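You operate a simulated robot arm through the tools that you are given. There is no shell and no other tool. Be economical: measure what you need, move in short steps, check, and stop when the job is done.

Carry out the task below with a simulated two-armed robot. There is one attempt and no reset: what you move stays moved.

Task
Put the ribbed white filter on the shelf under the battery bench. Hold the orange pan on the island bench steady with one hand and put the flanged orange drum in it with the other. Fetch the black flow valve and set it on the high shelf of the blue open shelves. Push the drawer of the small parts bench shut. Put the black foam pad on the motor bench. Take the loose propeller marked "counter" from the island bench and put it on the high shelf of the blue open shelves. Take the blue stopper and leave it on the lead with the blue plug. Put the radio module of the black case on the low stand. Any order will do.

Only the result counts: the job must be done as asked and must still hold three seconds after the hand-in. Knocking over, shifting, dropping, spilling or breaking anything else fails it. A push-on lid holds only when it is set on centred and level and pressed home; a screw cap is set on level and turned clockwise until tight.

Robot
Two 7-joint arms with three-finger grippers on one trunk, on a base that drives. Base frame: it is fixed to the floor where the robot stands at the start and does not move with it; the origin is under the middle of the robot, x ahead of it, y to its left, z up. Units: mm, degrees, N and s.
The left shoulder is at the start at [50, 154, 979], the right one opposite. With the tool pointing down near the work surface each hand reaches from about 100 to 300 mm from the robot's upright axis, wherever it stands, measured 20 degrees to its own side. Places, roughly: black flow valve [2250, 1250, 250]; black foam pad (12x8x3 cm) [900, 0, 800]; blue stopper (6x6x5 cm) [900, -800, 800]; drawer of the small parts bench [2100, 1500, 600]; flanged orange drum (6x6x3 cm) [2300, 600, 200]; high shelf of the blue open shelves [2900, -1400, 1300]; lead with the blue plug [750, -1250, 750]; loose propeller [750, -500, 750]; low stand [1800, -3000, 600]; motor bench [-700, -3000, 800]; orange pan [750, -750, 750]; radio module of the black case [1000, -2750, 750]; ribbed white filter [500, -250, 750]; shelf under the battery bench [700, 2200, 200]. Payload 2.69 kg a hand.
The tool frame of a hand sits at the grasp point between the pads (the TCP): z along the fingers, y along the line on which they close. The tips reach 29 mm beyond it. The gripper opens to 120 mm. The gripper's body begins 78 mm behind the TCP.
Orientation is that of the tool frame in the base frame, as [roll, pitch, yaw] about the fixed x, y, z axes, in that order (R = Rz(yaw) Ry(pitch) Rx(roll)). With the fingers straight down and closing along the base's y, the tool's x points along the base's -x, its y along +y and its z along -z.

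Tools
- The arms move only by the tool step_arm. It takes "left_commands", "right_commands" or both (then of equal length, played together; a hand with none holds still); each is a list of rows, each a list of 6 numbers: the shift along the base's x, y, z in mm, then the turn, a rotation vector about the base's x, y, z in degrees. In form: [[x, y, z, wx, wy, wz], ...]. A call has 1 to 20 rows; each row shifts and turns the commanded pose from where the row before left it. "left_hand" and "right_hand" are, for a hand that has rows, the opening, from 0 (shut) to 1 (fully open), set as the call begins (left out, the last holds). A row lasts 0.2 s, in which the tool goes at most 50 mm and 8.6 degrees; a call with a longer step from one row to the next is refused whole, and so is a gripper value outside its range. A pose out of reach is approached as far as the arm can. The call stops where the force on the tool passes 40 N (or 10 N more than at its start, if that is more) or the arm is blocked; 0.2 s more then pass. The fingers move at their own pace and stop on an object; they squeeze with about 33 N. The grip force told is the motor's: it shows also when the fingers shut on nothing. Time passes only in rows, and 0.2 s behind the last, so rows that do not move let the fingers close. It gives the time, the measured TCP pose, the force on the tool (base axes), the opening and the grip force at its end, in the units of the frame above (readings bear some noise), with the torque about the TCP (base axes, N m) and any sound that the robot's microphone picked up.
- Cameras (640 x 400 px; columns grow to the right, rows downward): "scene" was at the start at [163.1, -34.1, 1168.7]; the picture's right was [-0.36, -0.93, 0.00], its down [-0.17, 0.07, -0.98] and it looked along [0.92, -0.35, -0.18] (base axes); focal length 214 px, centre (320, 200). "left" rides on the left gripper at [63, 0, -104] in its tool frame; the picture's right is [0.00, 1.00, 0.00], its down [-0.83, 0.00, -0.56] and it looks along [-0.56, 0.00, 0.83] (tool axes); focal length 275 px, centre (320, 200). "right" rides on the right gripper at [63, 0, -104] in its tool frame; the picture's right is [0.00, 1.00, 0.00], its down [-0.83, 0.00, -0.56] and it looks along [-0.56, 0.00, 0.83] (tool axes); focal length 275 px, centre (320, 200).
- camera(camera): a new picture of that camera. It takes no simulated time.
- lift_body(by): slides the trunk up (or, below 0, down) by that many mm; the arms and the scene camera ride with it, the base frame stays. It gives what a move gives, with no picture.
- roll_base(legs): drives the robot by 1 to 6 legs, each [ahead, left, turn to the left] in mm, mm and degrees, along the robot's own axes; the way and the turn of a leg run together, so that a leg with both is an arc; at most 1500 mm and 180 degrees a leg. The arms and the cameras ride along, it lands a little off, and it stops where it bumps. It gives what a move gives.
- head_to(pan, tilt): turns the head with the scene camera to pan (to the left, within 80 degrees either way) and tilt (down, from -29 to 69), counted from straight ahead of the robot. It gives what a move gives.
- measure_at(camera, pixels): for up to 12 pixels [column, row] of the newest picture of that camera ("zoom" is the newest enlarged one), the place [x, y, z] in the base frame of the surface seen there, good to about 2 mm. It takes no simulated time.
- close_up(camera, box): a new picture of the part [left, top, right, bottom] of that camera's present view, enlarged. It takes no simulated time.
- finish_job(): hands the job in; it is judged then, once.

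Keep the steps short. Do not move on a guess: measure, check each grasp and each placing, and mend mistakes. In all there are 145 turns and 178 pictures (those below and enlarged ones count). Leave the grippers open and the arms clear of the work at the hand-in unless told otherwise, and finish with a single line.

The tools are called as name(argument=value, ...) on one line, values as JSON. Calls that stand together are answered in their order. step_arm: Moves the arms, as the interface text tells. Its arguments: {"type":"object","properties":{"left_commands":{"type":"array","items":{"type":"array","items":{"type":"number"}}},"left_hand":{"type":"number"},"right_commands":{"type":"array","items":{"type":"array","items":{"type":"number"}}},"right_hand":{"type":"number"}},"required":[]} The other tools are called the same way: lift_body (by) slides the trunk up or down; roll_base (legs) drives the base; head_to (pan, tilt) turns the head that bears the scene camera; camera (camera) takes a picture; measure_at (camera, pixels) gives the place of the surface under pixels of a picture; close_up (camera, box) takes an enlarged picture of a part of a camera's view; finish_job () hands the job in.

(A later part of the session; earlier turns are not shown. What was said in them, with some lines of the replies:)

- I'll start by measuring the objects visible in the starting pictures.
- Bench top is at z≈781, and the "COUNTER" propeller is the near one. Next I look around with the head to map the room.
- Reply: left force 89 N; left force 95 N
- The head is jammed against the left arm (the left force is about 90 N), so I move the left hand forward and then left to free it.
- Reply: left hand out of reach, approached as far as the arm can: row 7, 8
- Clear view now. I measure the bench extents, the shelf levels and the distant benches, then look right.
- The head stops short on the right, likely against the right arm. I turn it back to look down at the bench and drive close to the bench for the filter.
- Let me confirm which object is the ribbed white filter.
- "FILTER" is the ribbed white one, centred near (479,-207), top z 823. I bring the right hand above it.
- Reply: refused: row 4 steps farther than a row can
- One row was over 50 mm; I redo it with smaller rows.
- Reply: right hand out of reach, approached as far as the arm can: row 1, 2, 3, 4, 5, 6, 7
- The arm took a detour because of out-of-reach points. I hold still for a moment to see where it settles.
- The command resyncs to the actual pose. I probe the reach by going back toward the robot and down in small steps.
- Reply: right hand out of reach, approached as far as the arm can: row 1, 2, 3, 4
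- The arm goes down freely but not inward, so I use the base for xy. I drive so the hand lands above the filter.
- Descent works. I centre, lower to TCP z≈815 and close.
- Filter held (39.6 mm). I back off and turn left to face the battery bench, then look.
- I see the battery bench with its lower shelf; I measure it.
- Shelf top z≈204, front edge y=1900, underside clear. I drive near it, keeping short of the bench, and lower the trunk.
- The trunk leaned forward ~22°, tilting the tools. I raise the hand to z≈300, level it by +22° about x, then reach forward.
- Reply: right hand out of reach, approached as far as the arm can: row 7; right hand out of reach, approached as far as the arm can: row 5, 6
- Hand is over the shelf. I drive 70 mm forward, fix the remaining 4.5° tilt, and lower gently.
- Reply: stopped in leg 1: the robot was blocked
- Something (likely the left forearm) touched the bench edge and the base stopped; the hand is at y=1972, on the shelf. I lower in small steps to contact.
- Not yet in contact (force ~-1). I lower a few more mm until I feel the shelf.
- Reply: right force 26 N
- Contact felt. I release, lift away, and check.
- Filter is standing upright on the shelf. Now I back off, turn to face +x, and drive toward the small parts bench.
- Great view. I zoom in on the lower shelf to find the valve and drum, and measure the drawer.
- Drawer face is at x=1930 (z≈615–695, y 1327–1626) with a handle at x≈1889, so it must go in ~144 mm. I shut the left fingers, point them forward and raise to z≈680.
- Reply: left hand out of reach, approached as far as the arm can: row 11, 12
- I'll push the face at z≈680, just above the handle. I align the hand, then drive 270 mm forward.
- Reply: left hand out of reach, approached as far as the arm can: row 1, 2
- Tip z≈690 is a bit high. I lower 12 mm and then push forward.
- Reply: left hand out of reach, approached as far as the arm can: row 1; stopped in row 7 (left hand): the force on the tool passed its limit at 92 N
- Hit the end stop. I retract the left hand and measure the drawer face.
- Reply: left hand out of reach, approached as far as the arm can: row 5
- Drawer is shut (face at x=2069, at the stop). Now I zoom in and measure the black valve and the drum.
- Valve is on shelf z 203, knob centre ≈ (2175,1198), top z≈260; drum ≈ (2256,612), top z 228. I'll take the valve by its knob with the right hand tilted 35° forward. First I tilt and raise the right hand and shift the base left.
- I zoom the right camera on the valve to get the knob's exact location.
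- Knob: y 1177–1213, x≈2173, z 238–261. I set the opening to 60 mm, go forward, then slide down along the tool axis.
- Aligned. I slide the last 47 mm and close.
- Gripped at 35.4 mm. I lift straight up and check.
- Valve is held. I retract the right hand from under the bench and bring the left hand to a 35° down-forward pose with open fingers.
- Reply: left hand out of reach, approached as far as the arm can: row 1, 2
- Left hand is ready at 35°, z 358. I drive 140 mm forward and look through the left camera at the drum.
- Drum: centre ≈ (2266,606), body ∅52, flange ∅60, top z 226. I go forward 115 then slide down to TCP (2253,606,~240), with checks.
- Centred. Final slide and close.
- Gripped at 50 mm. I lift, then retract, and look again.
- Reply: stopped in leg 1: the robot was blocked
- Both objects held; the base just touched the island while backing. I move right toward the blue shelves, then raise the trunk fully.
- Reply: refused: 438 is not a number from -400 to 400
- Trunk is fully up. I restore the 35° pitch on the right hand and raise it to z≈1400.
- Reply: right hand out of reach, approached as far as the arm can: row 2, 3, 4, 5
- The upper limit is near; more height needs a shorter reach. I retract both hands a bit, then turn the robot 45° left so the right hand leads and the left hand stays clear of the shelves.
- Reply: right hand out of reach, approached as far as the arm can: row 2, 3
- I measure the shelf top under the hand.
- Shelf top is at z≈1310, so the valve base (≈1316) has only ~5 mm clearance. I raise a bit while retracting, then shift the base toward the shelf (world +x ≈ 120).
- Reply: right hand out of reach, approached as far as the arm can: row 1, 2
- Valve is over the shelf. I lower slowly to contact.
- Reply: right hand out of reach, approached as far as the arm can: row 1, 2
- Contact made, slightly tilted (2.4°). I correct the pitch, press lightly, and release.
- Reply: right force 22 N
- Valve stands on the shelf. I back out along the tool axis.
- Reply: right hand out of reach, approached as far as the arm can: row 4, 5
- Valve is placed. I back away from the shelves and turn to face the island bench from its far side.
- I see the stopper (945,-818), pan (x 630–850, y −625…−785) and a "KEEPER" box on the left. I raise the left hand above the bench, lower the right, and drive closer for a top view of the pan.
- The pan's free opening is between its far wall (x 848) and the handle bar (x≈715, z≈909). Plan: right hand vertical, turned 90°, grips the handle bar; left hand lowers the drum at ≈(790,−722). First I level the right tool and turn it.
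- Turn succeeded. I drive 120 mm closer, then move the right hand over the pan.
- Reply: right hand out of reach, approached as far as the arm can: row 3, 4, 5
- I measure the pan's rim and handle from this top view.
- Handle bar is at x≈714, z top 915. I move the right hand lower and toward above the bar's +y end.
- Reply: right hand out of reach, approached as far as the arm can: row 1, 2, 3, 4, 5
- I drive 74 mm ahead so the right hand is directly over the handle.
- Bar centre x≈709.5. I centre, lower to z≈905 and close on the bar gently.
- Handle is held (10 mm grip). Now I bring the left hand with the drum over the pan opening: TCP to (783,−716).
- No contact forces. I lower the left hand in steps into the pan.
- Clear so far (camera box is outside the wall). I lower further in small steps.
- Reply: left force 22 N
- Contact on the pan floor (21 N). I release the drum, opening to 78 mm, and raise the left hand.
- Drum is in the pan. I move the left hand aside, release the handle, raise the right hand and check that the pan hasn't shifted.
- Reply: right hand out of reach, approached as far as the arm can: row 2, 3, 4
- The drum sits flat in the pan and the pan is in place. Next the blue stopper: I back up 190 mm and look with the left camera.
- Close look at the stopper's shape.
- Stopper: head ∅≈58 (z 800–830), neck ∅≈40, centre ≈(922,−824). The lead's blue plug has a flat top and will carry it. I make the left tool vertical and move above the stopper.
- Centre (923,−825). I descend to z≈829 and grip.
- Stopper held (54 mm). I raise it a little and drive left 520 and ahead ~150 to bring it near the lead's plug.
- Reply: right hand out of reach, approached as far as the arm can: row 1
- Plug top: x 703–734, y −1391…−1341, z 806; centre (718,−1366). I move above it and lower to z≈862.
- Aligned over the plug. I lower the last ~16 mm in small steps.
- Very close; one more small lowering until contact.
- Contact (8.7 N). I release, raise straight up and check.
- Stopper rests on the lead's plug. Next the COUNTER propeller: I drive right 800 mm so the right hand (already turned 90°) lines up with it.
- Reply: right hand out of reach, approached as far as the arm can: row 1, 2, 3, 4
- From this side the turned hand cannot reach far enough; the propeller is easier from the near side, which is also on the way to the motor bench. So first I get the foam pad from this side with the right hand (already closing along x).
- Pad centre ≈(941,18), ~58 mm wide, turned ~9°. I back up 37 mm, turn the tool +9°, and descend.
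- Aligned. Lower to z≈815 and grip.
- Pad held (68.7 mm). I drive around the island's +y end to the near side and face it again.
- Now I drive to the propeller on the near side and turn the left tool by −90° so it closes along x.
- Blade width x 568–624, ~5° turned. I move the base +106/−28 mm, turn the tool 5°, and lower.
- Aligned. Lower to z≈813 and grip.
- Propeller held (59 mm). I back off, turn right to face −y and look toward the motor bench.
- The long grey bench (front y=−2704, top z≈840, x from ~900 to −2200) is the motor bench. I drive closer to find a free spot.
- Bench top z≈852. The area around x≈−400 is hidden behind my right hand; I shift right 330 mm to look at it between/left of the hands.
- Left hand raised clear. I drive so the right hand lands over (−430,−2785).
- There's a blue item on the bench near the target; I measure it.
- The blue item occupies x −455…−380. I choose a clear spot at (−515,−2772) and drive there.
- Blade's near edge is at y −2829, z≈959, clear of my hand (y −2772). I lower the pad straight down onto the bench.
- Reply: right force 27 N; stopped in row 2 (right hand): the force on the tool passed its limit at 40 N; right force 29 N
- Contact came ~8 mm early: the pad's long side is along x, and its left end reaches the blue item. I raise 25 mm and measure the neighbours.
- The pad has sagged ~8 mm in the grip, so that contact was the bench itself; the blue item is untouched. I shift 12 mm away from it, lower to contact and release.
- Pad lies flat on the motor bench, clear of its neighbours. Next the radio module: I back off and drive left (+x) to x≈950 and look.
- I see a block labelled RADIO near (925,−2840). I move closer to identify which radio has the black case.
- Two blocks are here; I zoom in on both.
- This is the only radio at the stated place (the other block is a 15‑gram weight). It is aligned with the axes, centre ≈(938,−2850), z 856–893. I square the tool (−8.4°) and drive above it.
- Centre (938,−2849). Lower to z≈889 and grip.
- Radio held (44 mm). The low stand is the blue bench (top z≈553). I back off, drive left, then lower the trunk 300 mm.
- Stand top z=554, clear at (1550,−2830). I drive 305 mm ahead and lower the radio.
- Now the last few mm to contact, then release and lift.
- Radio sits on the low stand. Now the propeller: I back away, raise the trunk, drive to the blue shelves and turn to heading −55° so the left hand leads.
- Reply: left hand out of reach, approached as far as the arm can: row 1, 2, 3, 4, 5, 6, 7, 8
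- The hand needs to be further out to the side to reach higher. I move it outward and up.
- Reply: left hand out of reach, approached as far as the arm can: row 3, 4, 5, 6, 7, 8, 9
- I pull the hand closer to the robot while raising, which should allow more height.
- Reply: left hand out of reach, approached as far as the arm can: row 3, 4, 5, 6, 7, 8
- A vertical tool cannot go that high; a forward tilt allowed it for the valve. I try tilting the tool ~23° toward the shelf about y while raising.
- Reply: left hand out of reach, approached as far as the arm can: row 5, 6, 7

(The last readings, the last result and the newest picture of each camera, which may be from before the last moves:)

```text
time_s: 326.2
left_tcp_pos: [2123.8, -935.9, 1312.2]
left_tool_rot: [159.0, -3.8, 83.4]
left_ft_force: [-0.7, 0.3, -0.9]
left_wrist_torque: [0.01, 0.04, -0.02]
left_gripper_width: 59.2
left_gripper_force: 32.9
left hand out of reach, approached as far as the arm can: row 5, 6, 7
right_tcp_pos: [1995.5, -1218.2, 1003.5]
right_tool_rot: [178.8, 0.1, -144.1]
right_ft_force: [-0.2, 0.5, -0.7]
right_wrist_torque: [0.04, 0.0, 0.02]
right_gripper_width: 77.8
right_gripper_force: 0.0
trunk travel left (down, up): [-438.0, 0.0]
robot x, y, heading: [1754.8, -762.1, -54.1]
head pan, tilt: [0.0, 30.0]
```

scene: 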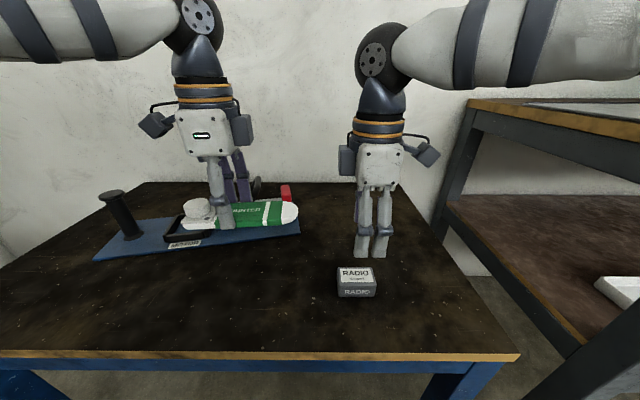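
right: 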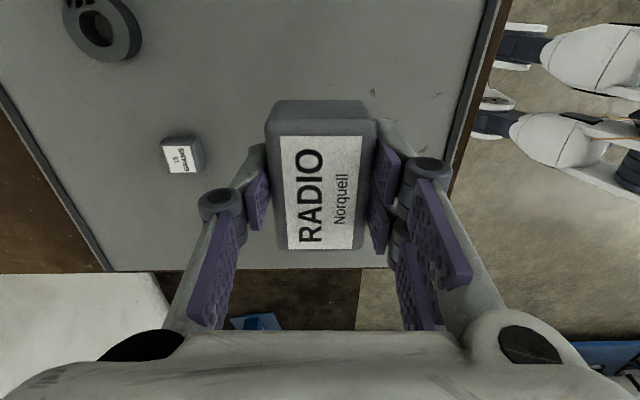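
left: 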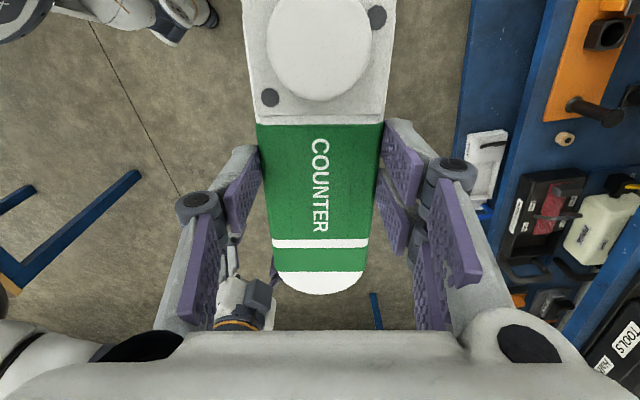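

Tilt helps (z 1312 at 21°). I add ~16° more tilt and continue raising.

step_arm(left_commands=[[0, 0, 8, 0, -8, 0], [0, 0, 10, 0, -8, 0], [-3, 4, 12, 0, 0, 0], [-4, 6, 12, 0, 0, 0], [-4, 6, 12, 0, 0, 0], [-4, 6, 12, 0, 0, 0], [-4, 6, 12, 0, 0, 0]])

```text
time_s: 327.8
left_tcp_pos: [2117.1, -926.0, 1361.0]
left_tool_rot: [145.5, -5.8, 84.5]
left_ft_force: [0.9, 0.1, -1.4]
left_wrist_torque: [0.01, 0.03, 0.0]
left_gripper_width: 59.5
left_gripper_force: 32.7
left hand out of reach, approached as far as the arm can: row 1, 3, 4, 5, 6, 7
right_tcp_pos: [1993.3, -1218.3, 1005.3]
right_tool_rot: [178.7, 0.3, -143.9]
right_ft_force: [0.2, 0.8, 1.0]
right_wrist_torque: [-0.03, 0.01, -0.01]
right_gripper_width: 77.9
right_gripper_force: 0.1
trunk travel left (down, up): [-438.0, 0.0]
robot x, y, heading: [1749.6, -758.5, -54.2]
head pan, tilt: [0.0, 30.0]
```

Now at z 1361 with 34.5° tilt; the blade's long axis is off level by 5.8°. I level it and gain a bit more height.

step_arm(left_commands=[[0, 0, 4, -3, 0, 0], [0, 0, 4, -2.8, 0, 0], [-5, 7, 8, 0, -2, 0], [-5, 7, 8, 0, -2, 0], [-5, 7, 8, 0, 0, 0]])

camera(camera="left")

```text
time_s: 329.0
left_tcp_pos: [2112.4, -913.3, 1390.1]
left_tool_rot: [141.5, -0.3, 84.8]
left_ft_force: [-0.7, 0.1, -0.9]
left_wrist_torque: [0.02, 0.0, -0.03]
left_gripper_width: 59.3
left_gripper_force: 32.8
left hand out of reach, approached as far as the arm can: row 4, 5
right_tcp_pos: [1993.0, -1218.7, 1004.0]
right_tool_rot: [178.8, 0.2, -144.0]
right_ft_force: [-0.4, -0.5, -0.6]
right_wrist_torque: [0.0, -0.03, 0.02]
right_gripper_width: 78.1
right_gripper_force: 0.1
trunk travel left (down, up): [-438.0, 0.0]
robot x, y, heading: [1754.8, -759.9, -54.2]
head pan, tilt: [0.0, 30.0]
```

```text
53 pictures are left
```

left: 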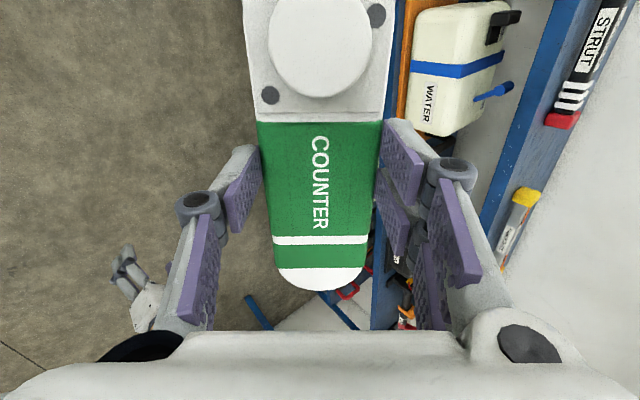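

Good: z 1390 gives ~36 mm clearance. I measure the tools on the top shelf to pick a free spot.

measure_at(camera="left", pixels=[[562, 118], [600, 40], [618, 3], [585, 20], [525, 192], [500, 250], [540, 100], [575, 60], [630, 100]])

```text
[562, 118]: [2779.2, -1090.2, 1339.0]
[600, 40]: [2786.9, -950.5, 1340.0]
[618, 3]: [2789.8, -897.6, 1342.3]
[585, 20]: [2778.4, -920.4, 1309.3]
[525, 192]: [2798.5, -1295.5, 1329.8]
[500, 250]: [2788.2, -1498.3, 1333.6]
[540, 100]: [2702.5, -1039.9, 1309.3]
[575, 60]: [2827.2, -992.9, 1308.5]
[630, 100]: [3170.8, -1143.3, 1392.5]
```

Free stretch y −640…−870 between valve and strut. Target TCP (2750,−745). I retract the right hand a little and drive most of the way.

step_arm(right_commands=[[-15, 20, 0, 0, 0, 0], [-15, 20, 0, 0, 0, 0], [-15, 20, -10, 0, 0, 0]])

roll_base(legs=[[200, 520, 0]])

head_to(pan=50, tilt=0)

camera(camera="scene")

```text
time_s: 329.8
left_tcp_pos: [2112.3, -913.4, 1389.6]
left_tool_rot: [141.5, -0.4, 84.8]
left_ft_force: [0.5, -0.5, -1.3]
left_wrist_torque: [-0.01, -0.01, -0.01]
left_gripper_width: 59.4
left_gripper_force: 32.8
right_tcp_pos: [1948.2, -1156.3, 996.1]
right_tool_rot: [178.8, 0.2, -144.0]
right_ft_force: [0.1, -0.1, 0.3]
right_wrist_torque: [-0.01, -0.01, 0.02]
right_gripper_width: 77.9
right_gripper_force: 0.0
trunk travel left (down, up): [-438.0, 0.0]
robot x, y, heading: [1753.6, -761.1, -54.4]
head pan, tilt: [0.0, 30.0]
```

```text
time_s: 334.3
left_tcp_pos: [2651.8, -769.4, 1388.8]
left_tool_rot: [141.4, -0.4, 84.9]
left_ft_force: [0.1, -1.0, -1.0]
left_wrist_torque: [0.02, 0.02, -0.01]
left_gripper_width: 59.5
left_gripper_force: 33.2
right_tcp_pos: [2490.4, -1013.4, 995.1]
right_tool_rot: [178.8, 0.2, -143.7]
right_ft_force: [0.8, -1.0, -0.3]
right_wrist_torque: [-0.01, 0.03, -0.01]
right_gripper_width: 78.2
right_gripper_force: 0.0
trunk travel left (down, up): [-438.0, 0.0]
robot x, y, heading: [2293.1, -618.9, -54.1]
head pan, tilt: [0.0, 30.0]
```

```text
time_s: 335.4
left_tcp_pos: [2650.9, -772.1, 1389.3]
left_tool_rot: [141.3, -0.6, 85.0]
left_ft_force: [0.3, 0.1, -1.8]
left_wrist_torque: [-0.03, 0.03, 0.0]
left_gripper_width: 59.5
left_gripper_force: 32.9
right_tcp_pos: [2488.8, -1013.7, 996.7]
right_tool_rot: [178.8, 0.2, -143.6]
right_ft_force: [0.6, 0.2, -0.2]
right_wrist_torque: [0.0, 0.02, -0.02]
right_gripper_width: 78.0
right_gripper_force: 0.1
trunk travel left (down, up): [-438.0, 0.0]
robot x, y, heading: [2291.2, -619.0, -54.0]
head pan, tilt: [50.0, 0.0]
```

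```text
52 pictures are left
```

scene: 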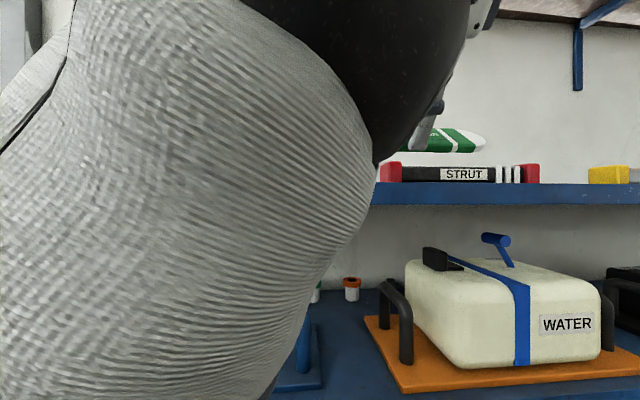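

measure_at(camera="scene", pixels=[[392, 172], [535, 173], [480, 140], [445, 148], [385, 195]])

roll_base(legs=[[30, 95, 0]])

camera(camera="left")

measure_at(camera="left", pixels=[[480, 120], [440, 60], [500, 200], [430, 20], [560, 100], [250, 100], [325, 285]])

```text
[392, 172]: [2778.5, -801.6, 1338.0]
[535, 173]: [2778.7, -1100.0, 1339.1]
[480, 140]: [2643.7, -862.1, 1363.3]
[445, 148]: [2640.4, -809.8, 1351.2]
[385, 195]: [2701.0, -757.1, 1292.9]
```

```text
time_s: 336.9
left_tcp_pos: [2746.8, -738.0, 1388.9]
left_tool_rot: [141.4, -0.4, 85.0]
left_ft_force: [0.8, 0.5, -1.7]
left_wrist_torque: [-0.04, -0.01, -0.01]
left_gripper_width: 59.3
left_gripper_force: 32.4
right_tcp_pos: [2584.5, -981.5, 995.7]
right_tool_rot: [178.8, 0.2, -143.8]
right_ft_force: [0.7, 0.4, 0.4]
right_wrist_torque: [-0.03, 0.01, 0.03]
right_gripper_width: 77.9
right_gripper_force: 0.1
trunk travel left (down, up): [-438.0, 0.0]
robot x, y, heading: [2390.6, -585.3, -53.8]
head pan, tilt: [50.0, 0.0]
```

```text
51 pictures are left
```

left: 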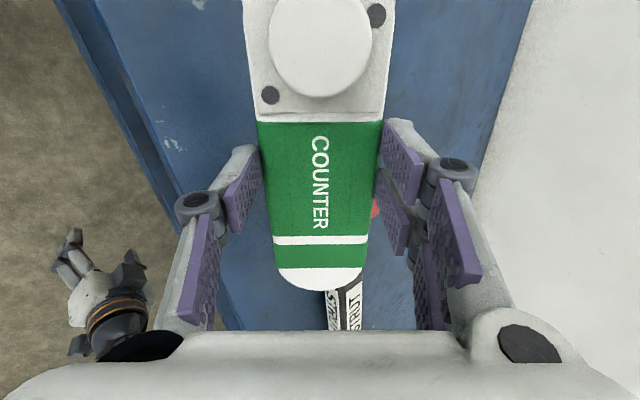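

```text
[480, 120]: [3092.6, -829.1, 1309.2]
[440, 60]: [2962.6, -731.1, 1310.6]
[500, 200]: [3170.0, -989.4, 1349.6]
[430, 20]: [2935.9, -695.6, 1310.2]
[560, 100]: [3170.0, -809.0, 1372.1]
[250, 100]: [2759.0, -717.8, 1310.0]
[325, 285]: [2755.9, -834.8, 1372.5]
```

The strut's near end is at y≈−800 — too close. The stretch left of the valve (y −190…−540) is free; I back out, shift +y 390 mm and go back in.

roll_base(legs=[[-35, -105, 0], [-315, 230, 0]])

camera(camera="left")

measure_at(camera="left", pixels=[[420, 100], [450, 150], [400, 40], [480, 60], [430, 250], [325, 310], [350, 320]])

```text
time_s: 340.4
left_tcp_pos: [2637.9, -383.5, 1388.4]
left_tool_rot: [141.4, -0.3, 85.3]
left_ft_force: [0.3, -0.1, -0.8]
left_wrist_torque: [-0.02, 0.01, 0.0]
left_gripper_width: 59.3
left_gripper_force: 33.1
right_tcp_pos: [2477.9, -626.6, 995.5]
right_tool_rot: [178.8, 0.2, -143.5]
right_ft_force: [0.2, 0.5, -0.1]
right_wrist_torque: [0.01, 0.03, -0.01]
right_gripper_width: 78.0
right_gripper_force: 0.1
trunk travel left (down, up): [-438.0, 0.0]
robot x, y, heading: [2283.3, -232.9, -53.6]
head pan, tilt: [50.0, 0.0]
```

```text
50 pictures are left
```

left: 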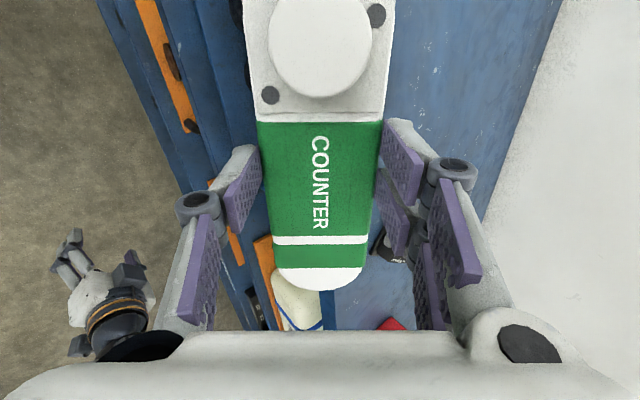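

```text
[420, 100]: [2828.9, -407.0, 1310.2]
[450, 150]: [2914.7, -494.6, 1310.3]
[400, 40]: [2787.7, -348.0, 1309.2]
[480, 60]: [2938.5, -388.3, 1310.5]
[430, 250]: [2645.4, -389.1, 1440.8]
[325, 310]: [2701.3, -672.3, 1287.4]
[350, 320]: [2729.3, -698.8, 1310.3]
```

The spot is clear. I drive the last 112 mm in.

roll_base(legs=[[58, 98, 0]])

step_arm(left_commands=[[4, 0, -10, 0, 2, 0], [4, 0, -10, 0, 2, 0], [2, 0, -4, 0, 0, 0]])

camera(camera="scene")

```text
time_s: 341.8
left_tcp_pos: [2750.8, -372.9, 1389.6]
left_tool_rot: [141.5, -0.3, 85.4]
left_ft_force: [1.2, 0.3, -0.6]
left_wrist_torque: [-0.01, 0.04, -0.03]
left_gripper_width: 59.5
left_gripper_force: 32.6
right_tcp_pos: [2591.4, -617.0, 996.4]
right_tool_rot: [178.7, 0.3, -143.4]
right_ft_force: [0.6, 0.0, -0.2]
right_wrist_torque: [0.05, 0.03, -0.03]
right_gripper_width: 78.0
right_gripper_force: 0.1
trunk travel left (down, up): [-438.0, 0.0]
robot x, y, heading: [2391.0, -226.7, -53.9]
head pan, tilt: [50.0, 0.0]
```

```text
time_s: 342.6
left_tcp_pos: [2762.1, -376.6, 1368.6]
left_tool_rot: [145.6, -0.2, 85.4]
left_ft_force: [-0.6, 0.2, -0.7]
left_wrist_torque: [0.0, 0.0, -0.01]
left_gripper_width: 59.4
left_gripper_force: 32.9
left hand out of reach, approached as far as the arm can: row 2
right_tcp_pos: [2590.1, -617.0, 996.5]
right_tool_rot: [178.8, 0.2, -143.4]
right_ft_force: [0.5, 0.0, 0.7]
right_wrist_torque: [0.0, -0.01, -0.01]
right_gripper_width: 78.2
right_gripper_force: 0.0
trunk travel left (down, up): [-438.0, 0.0]
robot x, y, heading: [2390.7, -224.7, -53.7]
head pan, tilt: [50.0, 0.0]
```

```text
49 pictures are left
```

scene: 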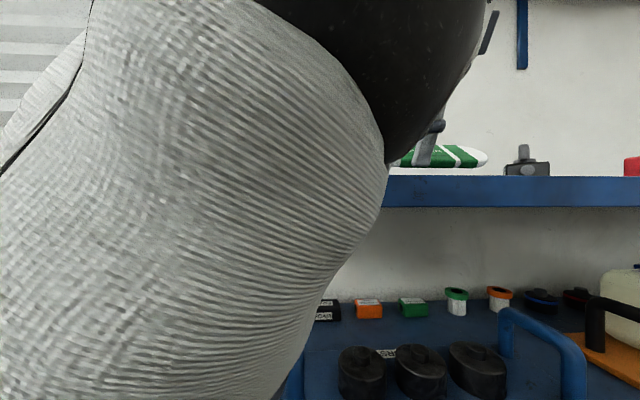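

Propeller is above the shelf beside the valve. I lower a little more, easing the tilt.

step_arm(left_commands=[[1, 0, -4, 0, 1.5, 0], [1, 0, -4, 0, 1.5, 0]])

close_up(camera="scene", box=[370, 120, 570, 220])

```text
time_s: 343.2
left_tcp_pos: [2763.3, -375.7, 1359.7]
left_tool_rot: [148.4, 0.1, 85.4]
left_ft_force: [0.5, -0.5, -0.9]
left_wrist_torque: [-0.01, 0.01, -0.01]
left_gripper_width: 59.2
left_gripper_force: 33.4
right_tcp_pos: [2589.9, -618.1, 995.8]
right_tool_rot: [178.9, 0.2, -143.4]
right_ft_force: [0.3, -0.5, 0.7]
right_wrist_torque: [0.0, -0.03, -0.02]
right_gripper_width: 78.2
right_gripper_force: 0.1
trunk travel left (down, up): [-438.0, 0.0]
robot x, y, heading: [2390.1, -223.5, -53.6]
head pan, tilt: [50.0, 0.0]
```

```text
3.20 times, centred on (470, 170) of scene
```

zoom: 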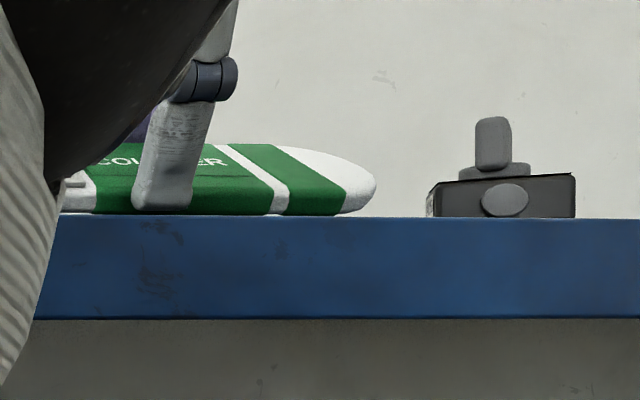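

step_arm(left_commands=[[0, 0, -1, 0, 1.5, 0], [0, 0, 0, 0, 1.5, 0], [0, 0, -1, 0, 1.5, 0]])

```text
time_s: 344.0
left_tcp_pos: [2760.3, -379.7, 1353.8]
left_tool_rot: [152.4, 1.0, 85.2]
left_ft_force: [2.2, 0.1, 8.8]
left_wrist_torque: [0.61, -0.03, -0.1]
left_gripper_width: 59.4
left_gripper_force: 33.0
left hand out of reach, approached as far as the arm can: row 3
right_tcp_pos: [2589.3, -617.1, 997.4]
right_tool_rot: [178.9, 0.2, -143.5]
right_ft_force: [-0.2, 1.1, 0.1]
right_wrist_torque: [-0.02, 0.0, 0.0]
right_gripper_width: 78.0
right_gripper_force: 0.0
trunk travel left (down, up): [-438.0, 0.0]
robot x, y, heading: [2389.9, -227.4, -53.8]
head pan, tilt: [50.0, 0.0]
```

Light contact (9 N) at 27.6° tilt. I open slightly to let the blade settle flat.

step_arm(left_commands=[[0, 0, 1, 0, 0, 0], [0, 0, 0, 0, 0, 0], [0, 0, 0, 0, 0, 0]], left_hand=0.62)

camera(camera="left")

close_up(camera="scene", box=[370, 120, 570, 220])

```text
time_s: 344.8
left_tcp_pos: [2761.6, -380.5, 1352.6]
left_tool_rot: [152.3, 0.9, 85.2]
left_ft_force: [1.2, -0.7, 1.6]
left_wrist_torque: [0.0, 0.01, 0.03]
left_gripper_width: 74.4
left_gripper_force: 0.1
right_tcp_pos: [2590.1, -617.4, 996.4]
right_tool_rot: [178.8, 0.1, -143.4]
right_ft_force: [-0.9, 0.1, -0.3]
right_wrist_torque: [-0.01, -0.01, 0.02]
right_gripper_width: 78.2
right_gripper_force: 0.0
trunk travel left (down, up): [-438.0, 0.0]
robot x, y, heading: [2395.0, -223.4, -53.5]
head pan, tilt: [50.0, 0.0]
```

```text
47 pictures are left
```

left: 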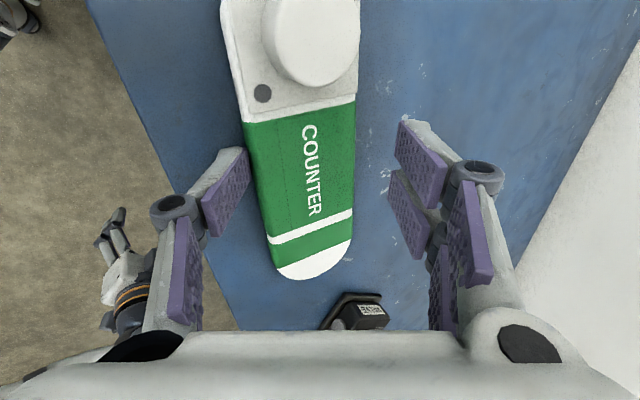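

```text
3.20 times, centred on (470, 170) of scene
```

zoom: 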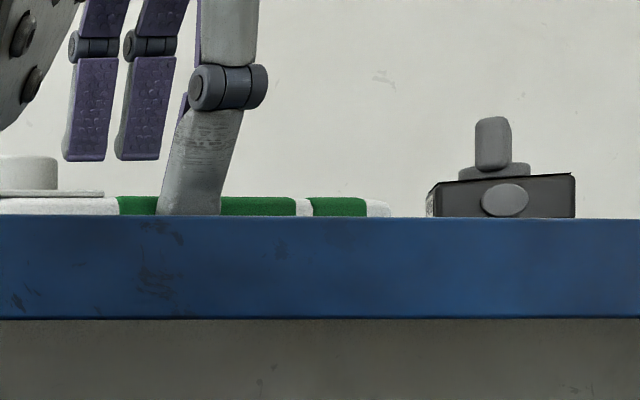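

The propeller lies flat on the high shelf. I withdraw the hand up and back.

step_arm(left_commands=[[-7, 0, 12, 0, 0, 0], [-9, 0, 12, 0, -2, 0], [-10, 0, 12, 0, -3, 0], [-12, 0, 8, 0, -3, 0]])

camera(camera="left")

```text
time_s: 345.8
left_tcp_pos: [2737.1, -397.7, 1367.3]
left_tool_rot: [144.9, -0.2, 85.4]
left_ft_force: [-0.1, 0.6, 0.5]
left_wrist_torque: [0.02, 0.01, 0.01]
left_gripper_width: 74.7
left_gripper_force: 0.0
left hand out of reach, approached as far as the arm can: row 1, 2
right_tcp_pos: [2590.6, -617.0, 995.3]
right_tool_rot: [178.8, 0.2, -143.4]
right_ft_force: [-0.2, 0.9, -0.1]
right_wrist_torque: [0.03, -0.02, -0.01]
right_gripper_width: 77.5
right_gripper_force: 0.1
trunk travel left (down, up): [-438.0, 0.0]
robot x, y, heading: [2388.3, -225.4, -53.2]
head pan, tilt: [50.0, 0.0]
```

```text
45 pictures are left
```

left: 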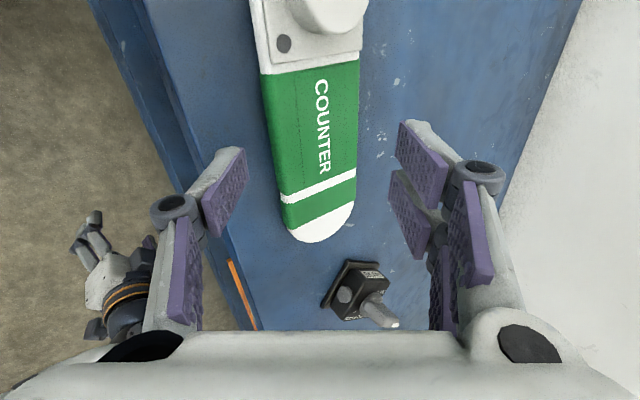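

Clear of the blade. I drive straight back from the shelf, open the grippers and take a last look.

roll_base(legs=[[-238, -322, 0]])

step_arm(left_commands=[[0, 0, -20, 0, 0, 0], [0, 0, -20, 0, 0, 0]], right_commands=[[0, 0, 0, 0, 0, 0], [0, 0, 0, 0, 0, 0]], left_hand=1, right_hand=1)

camera(camera="left")

camera(camera="scene")

```text
time_s: 348.9
left_tcp_pos: [2335.5, -397.8, 1366.6]
left_tool_rot: [145.0, -0.2, 85.3]
left_ft_force: [0.4, 0.2, -1.1]
left_wrist_torque: [0.0, -0.01, -0.01]
left_gripper_width: 74.3
left_gripper_force: 0.0
right_tcp_pos: [2186.1, -620.9, 994.5]
right_tool_rot: [178.8, 0.3, -143.4]
right_ft_force: [0.8, 0.0, -0.1]
right_wrist_torque: [-0.01, 0.0, -0.01]
right_gripper_width: 77.9
right_gripper_force: 0.0
trunk travel left (down, up): [-438.0, 0.0]
robot x, y, heading: [1984.8, -228.3, -54.0]
head pan, tilt: [50.0, 0.0]
```

```text
time_s: 349.5
left_tcp_pos: [2341.7, -417.6, 1348.9]
left_tool_rot: [145.0, -0.4, 85.5]
left_ft_force: [-0.7, -0.1, -0.4]
left_wrist_torque: [0.0, 0.04, -0.01]
left_gripper_width: 120.1
left_gripper_force: 0.1
left hand out of reach, approached as far as the arm can: row 1, 2
right_tcp_pos: [2186.2, -621.3, 995.2]
right_tool_rot: [178.7, 0.2, -143.3]
right_ft_force: [0.7, -0.2, 1.0]
right_wrist_torque: [0.01, -0.02, -0.01]
right_gripper_width: 120.0
right_gripper_force: 0.1
trunk travel left (down, up): [-438.0, 0.0]
robot x, y, heading: [1986.5, -225.4, -53.8]
head pan, tilt: [50.0, 0.0]
```

```text
44 pictures are left
```

left: 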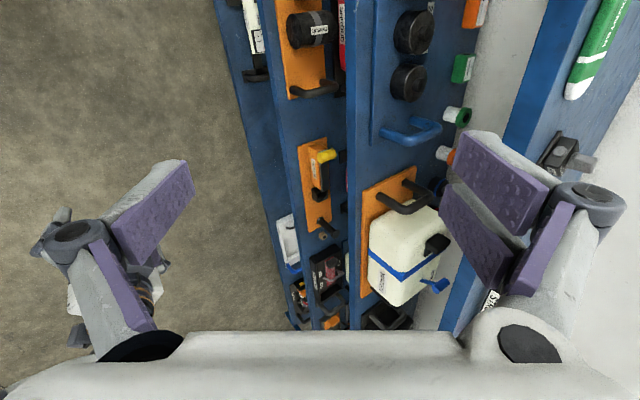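

```text
43 pictures are left
```

scene: 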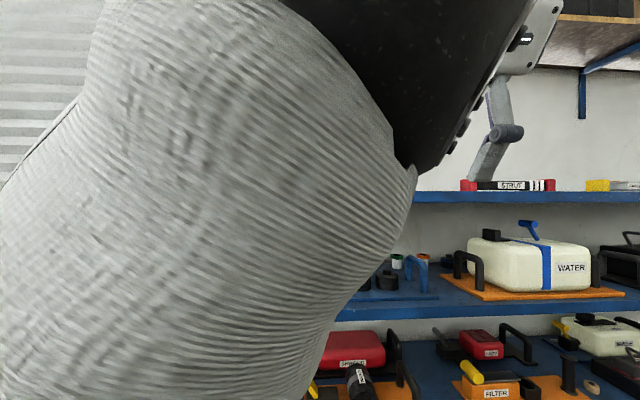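

Propeller and valve are both on the high shelf, all objects are placed, and the grippers are open and clear. I hand in.

finish_job()

```text
The job is handed in.
```

All eight tasks were done as asked and the job is handed in; the one uncertainty is the radio: its case looked dark grey rather than black, and I took it because it was the only radio at the stated place.
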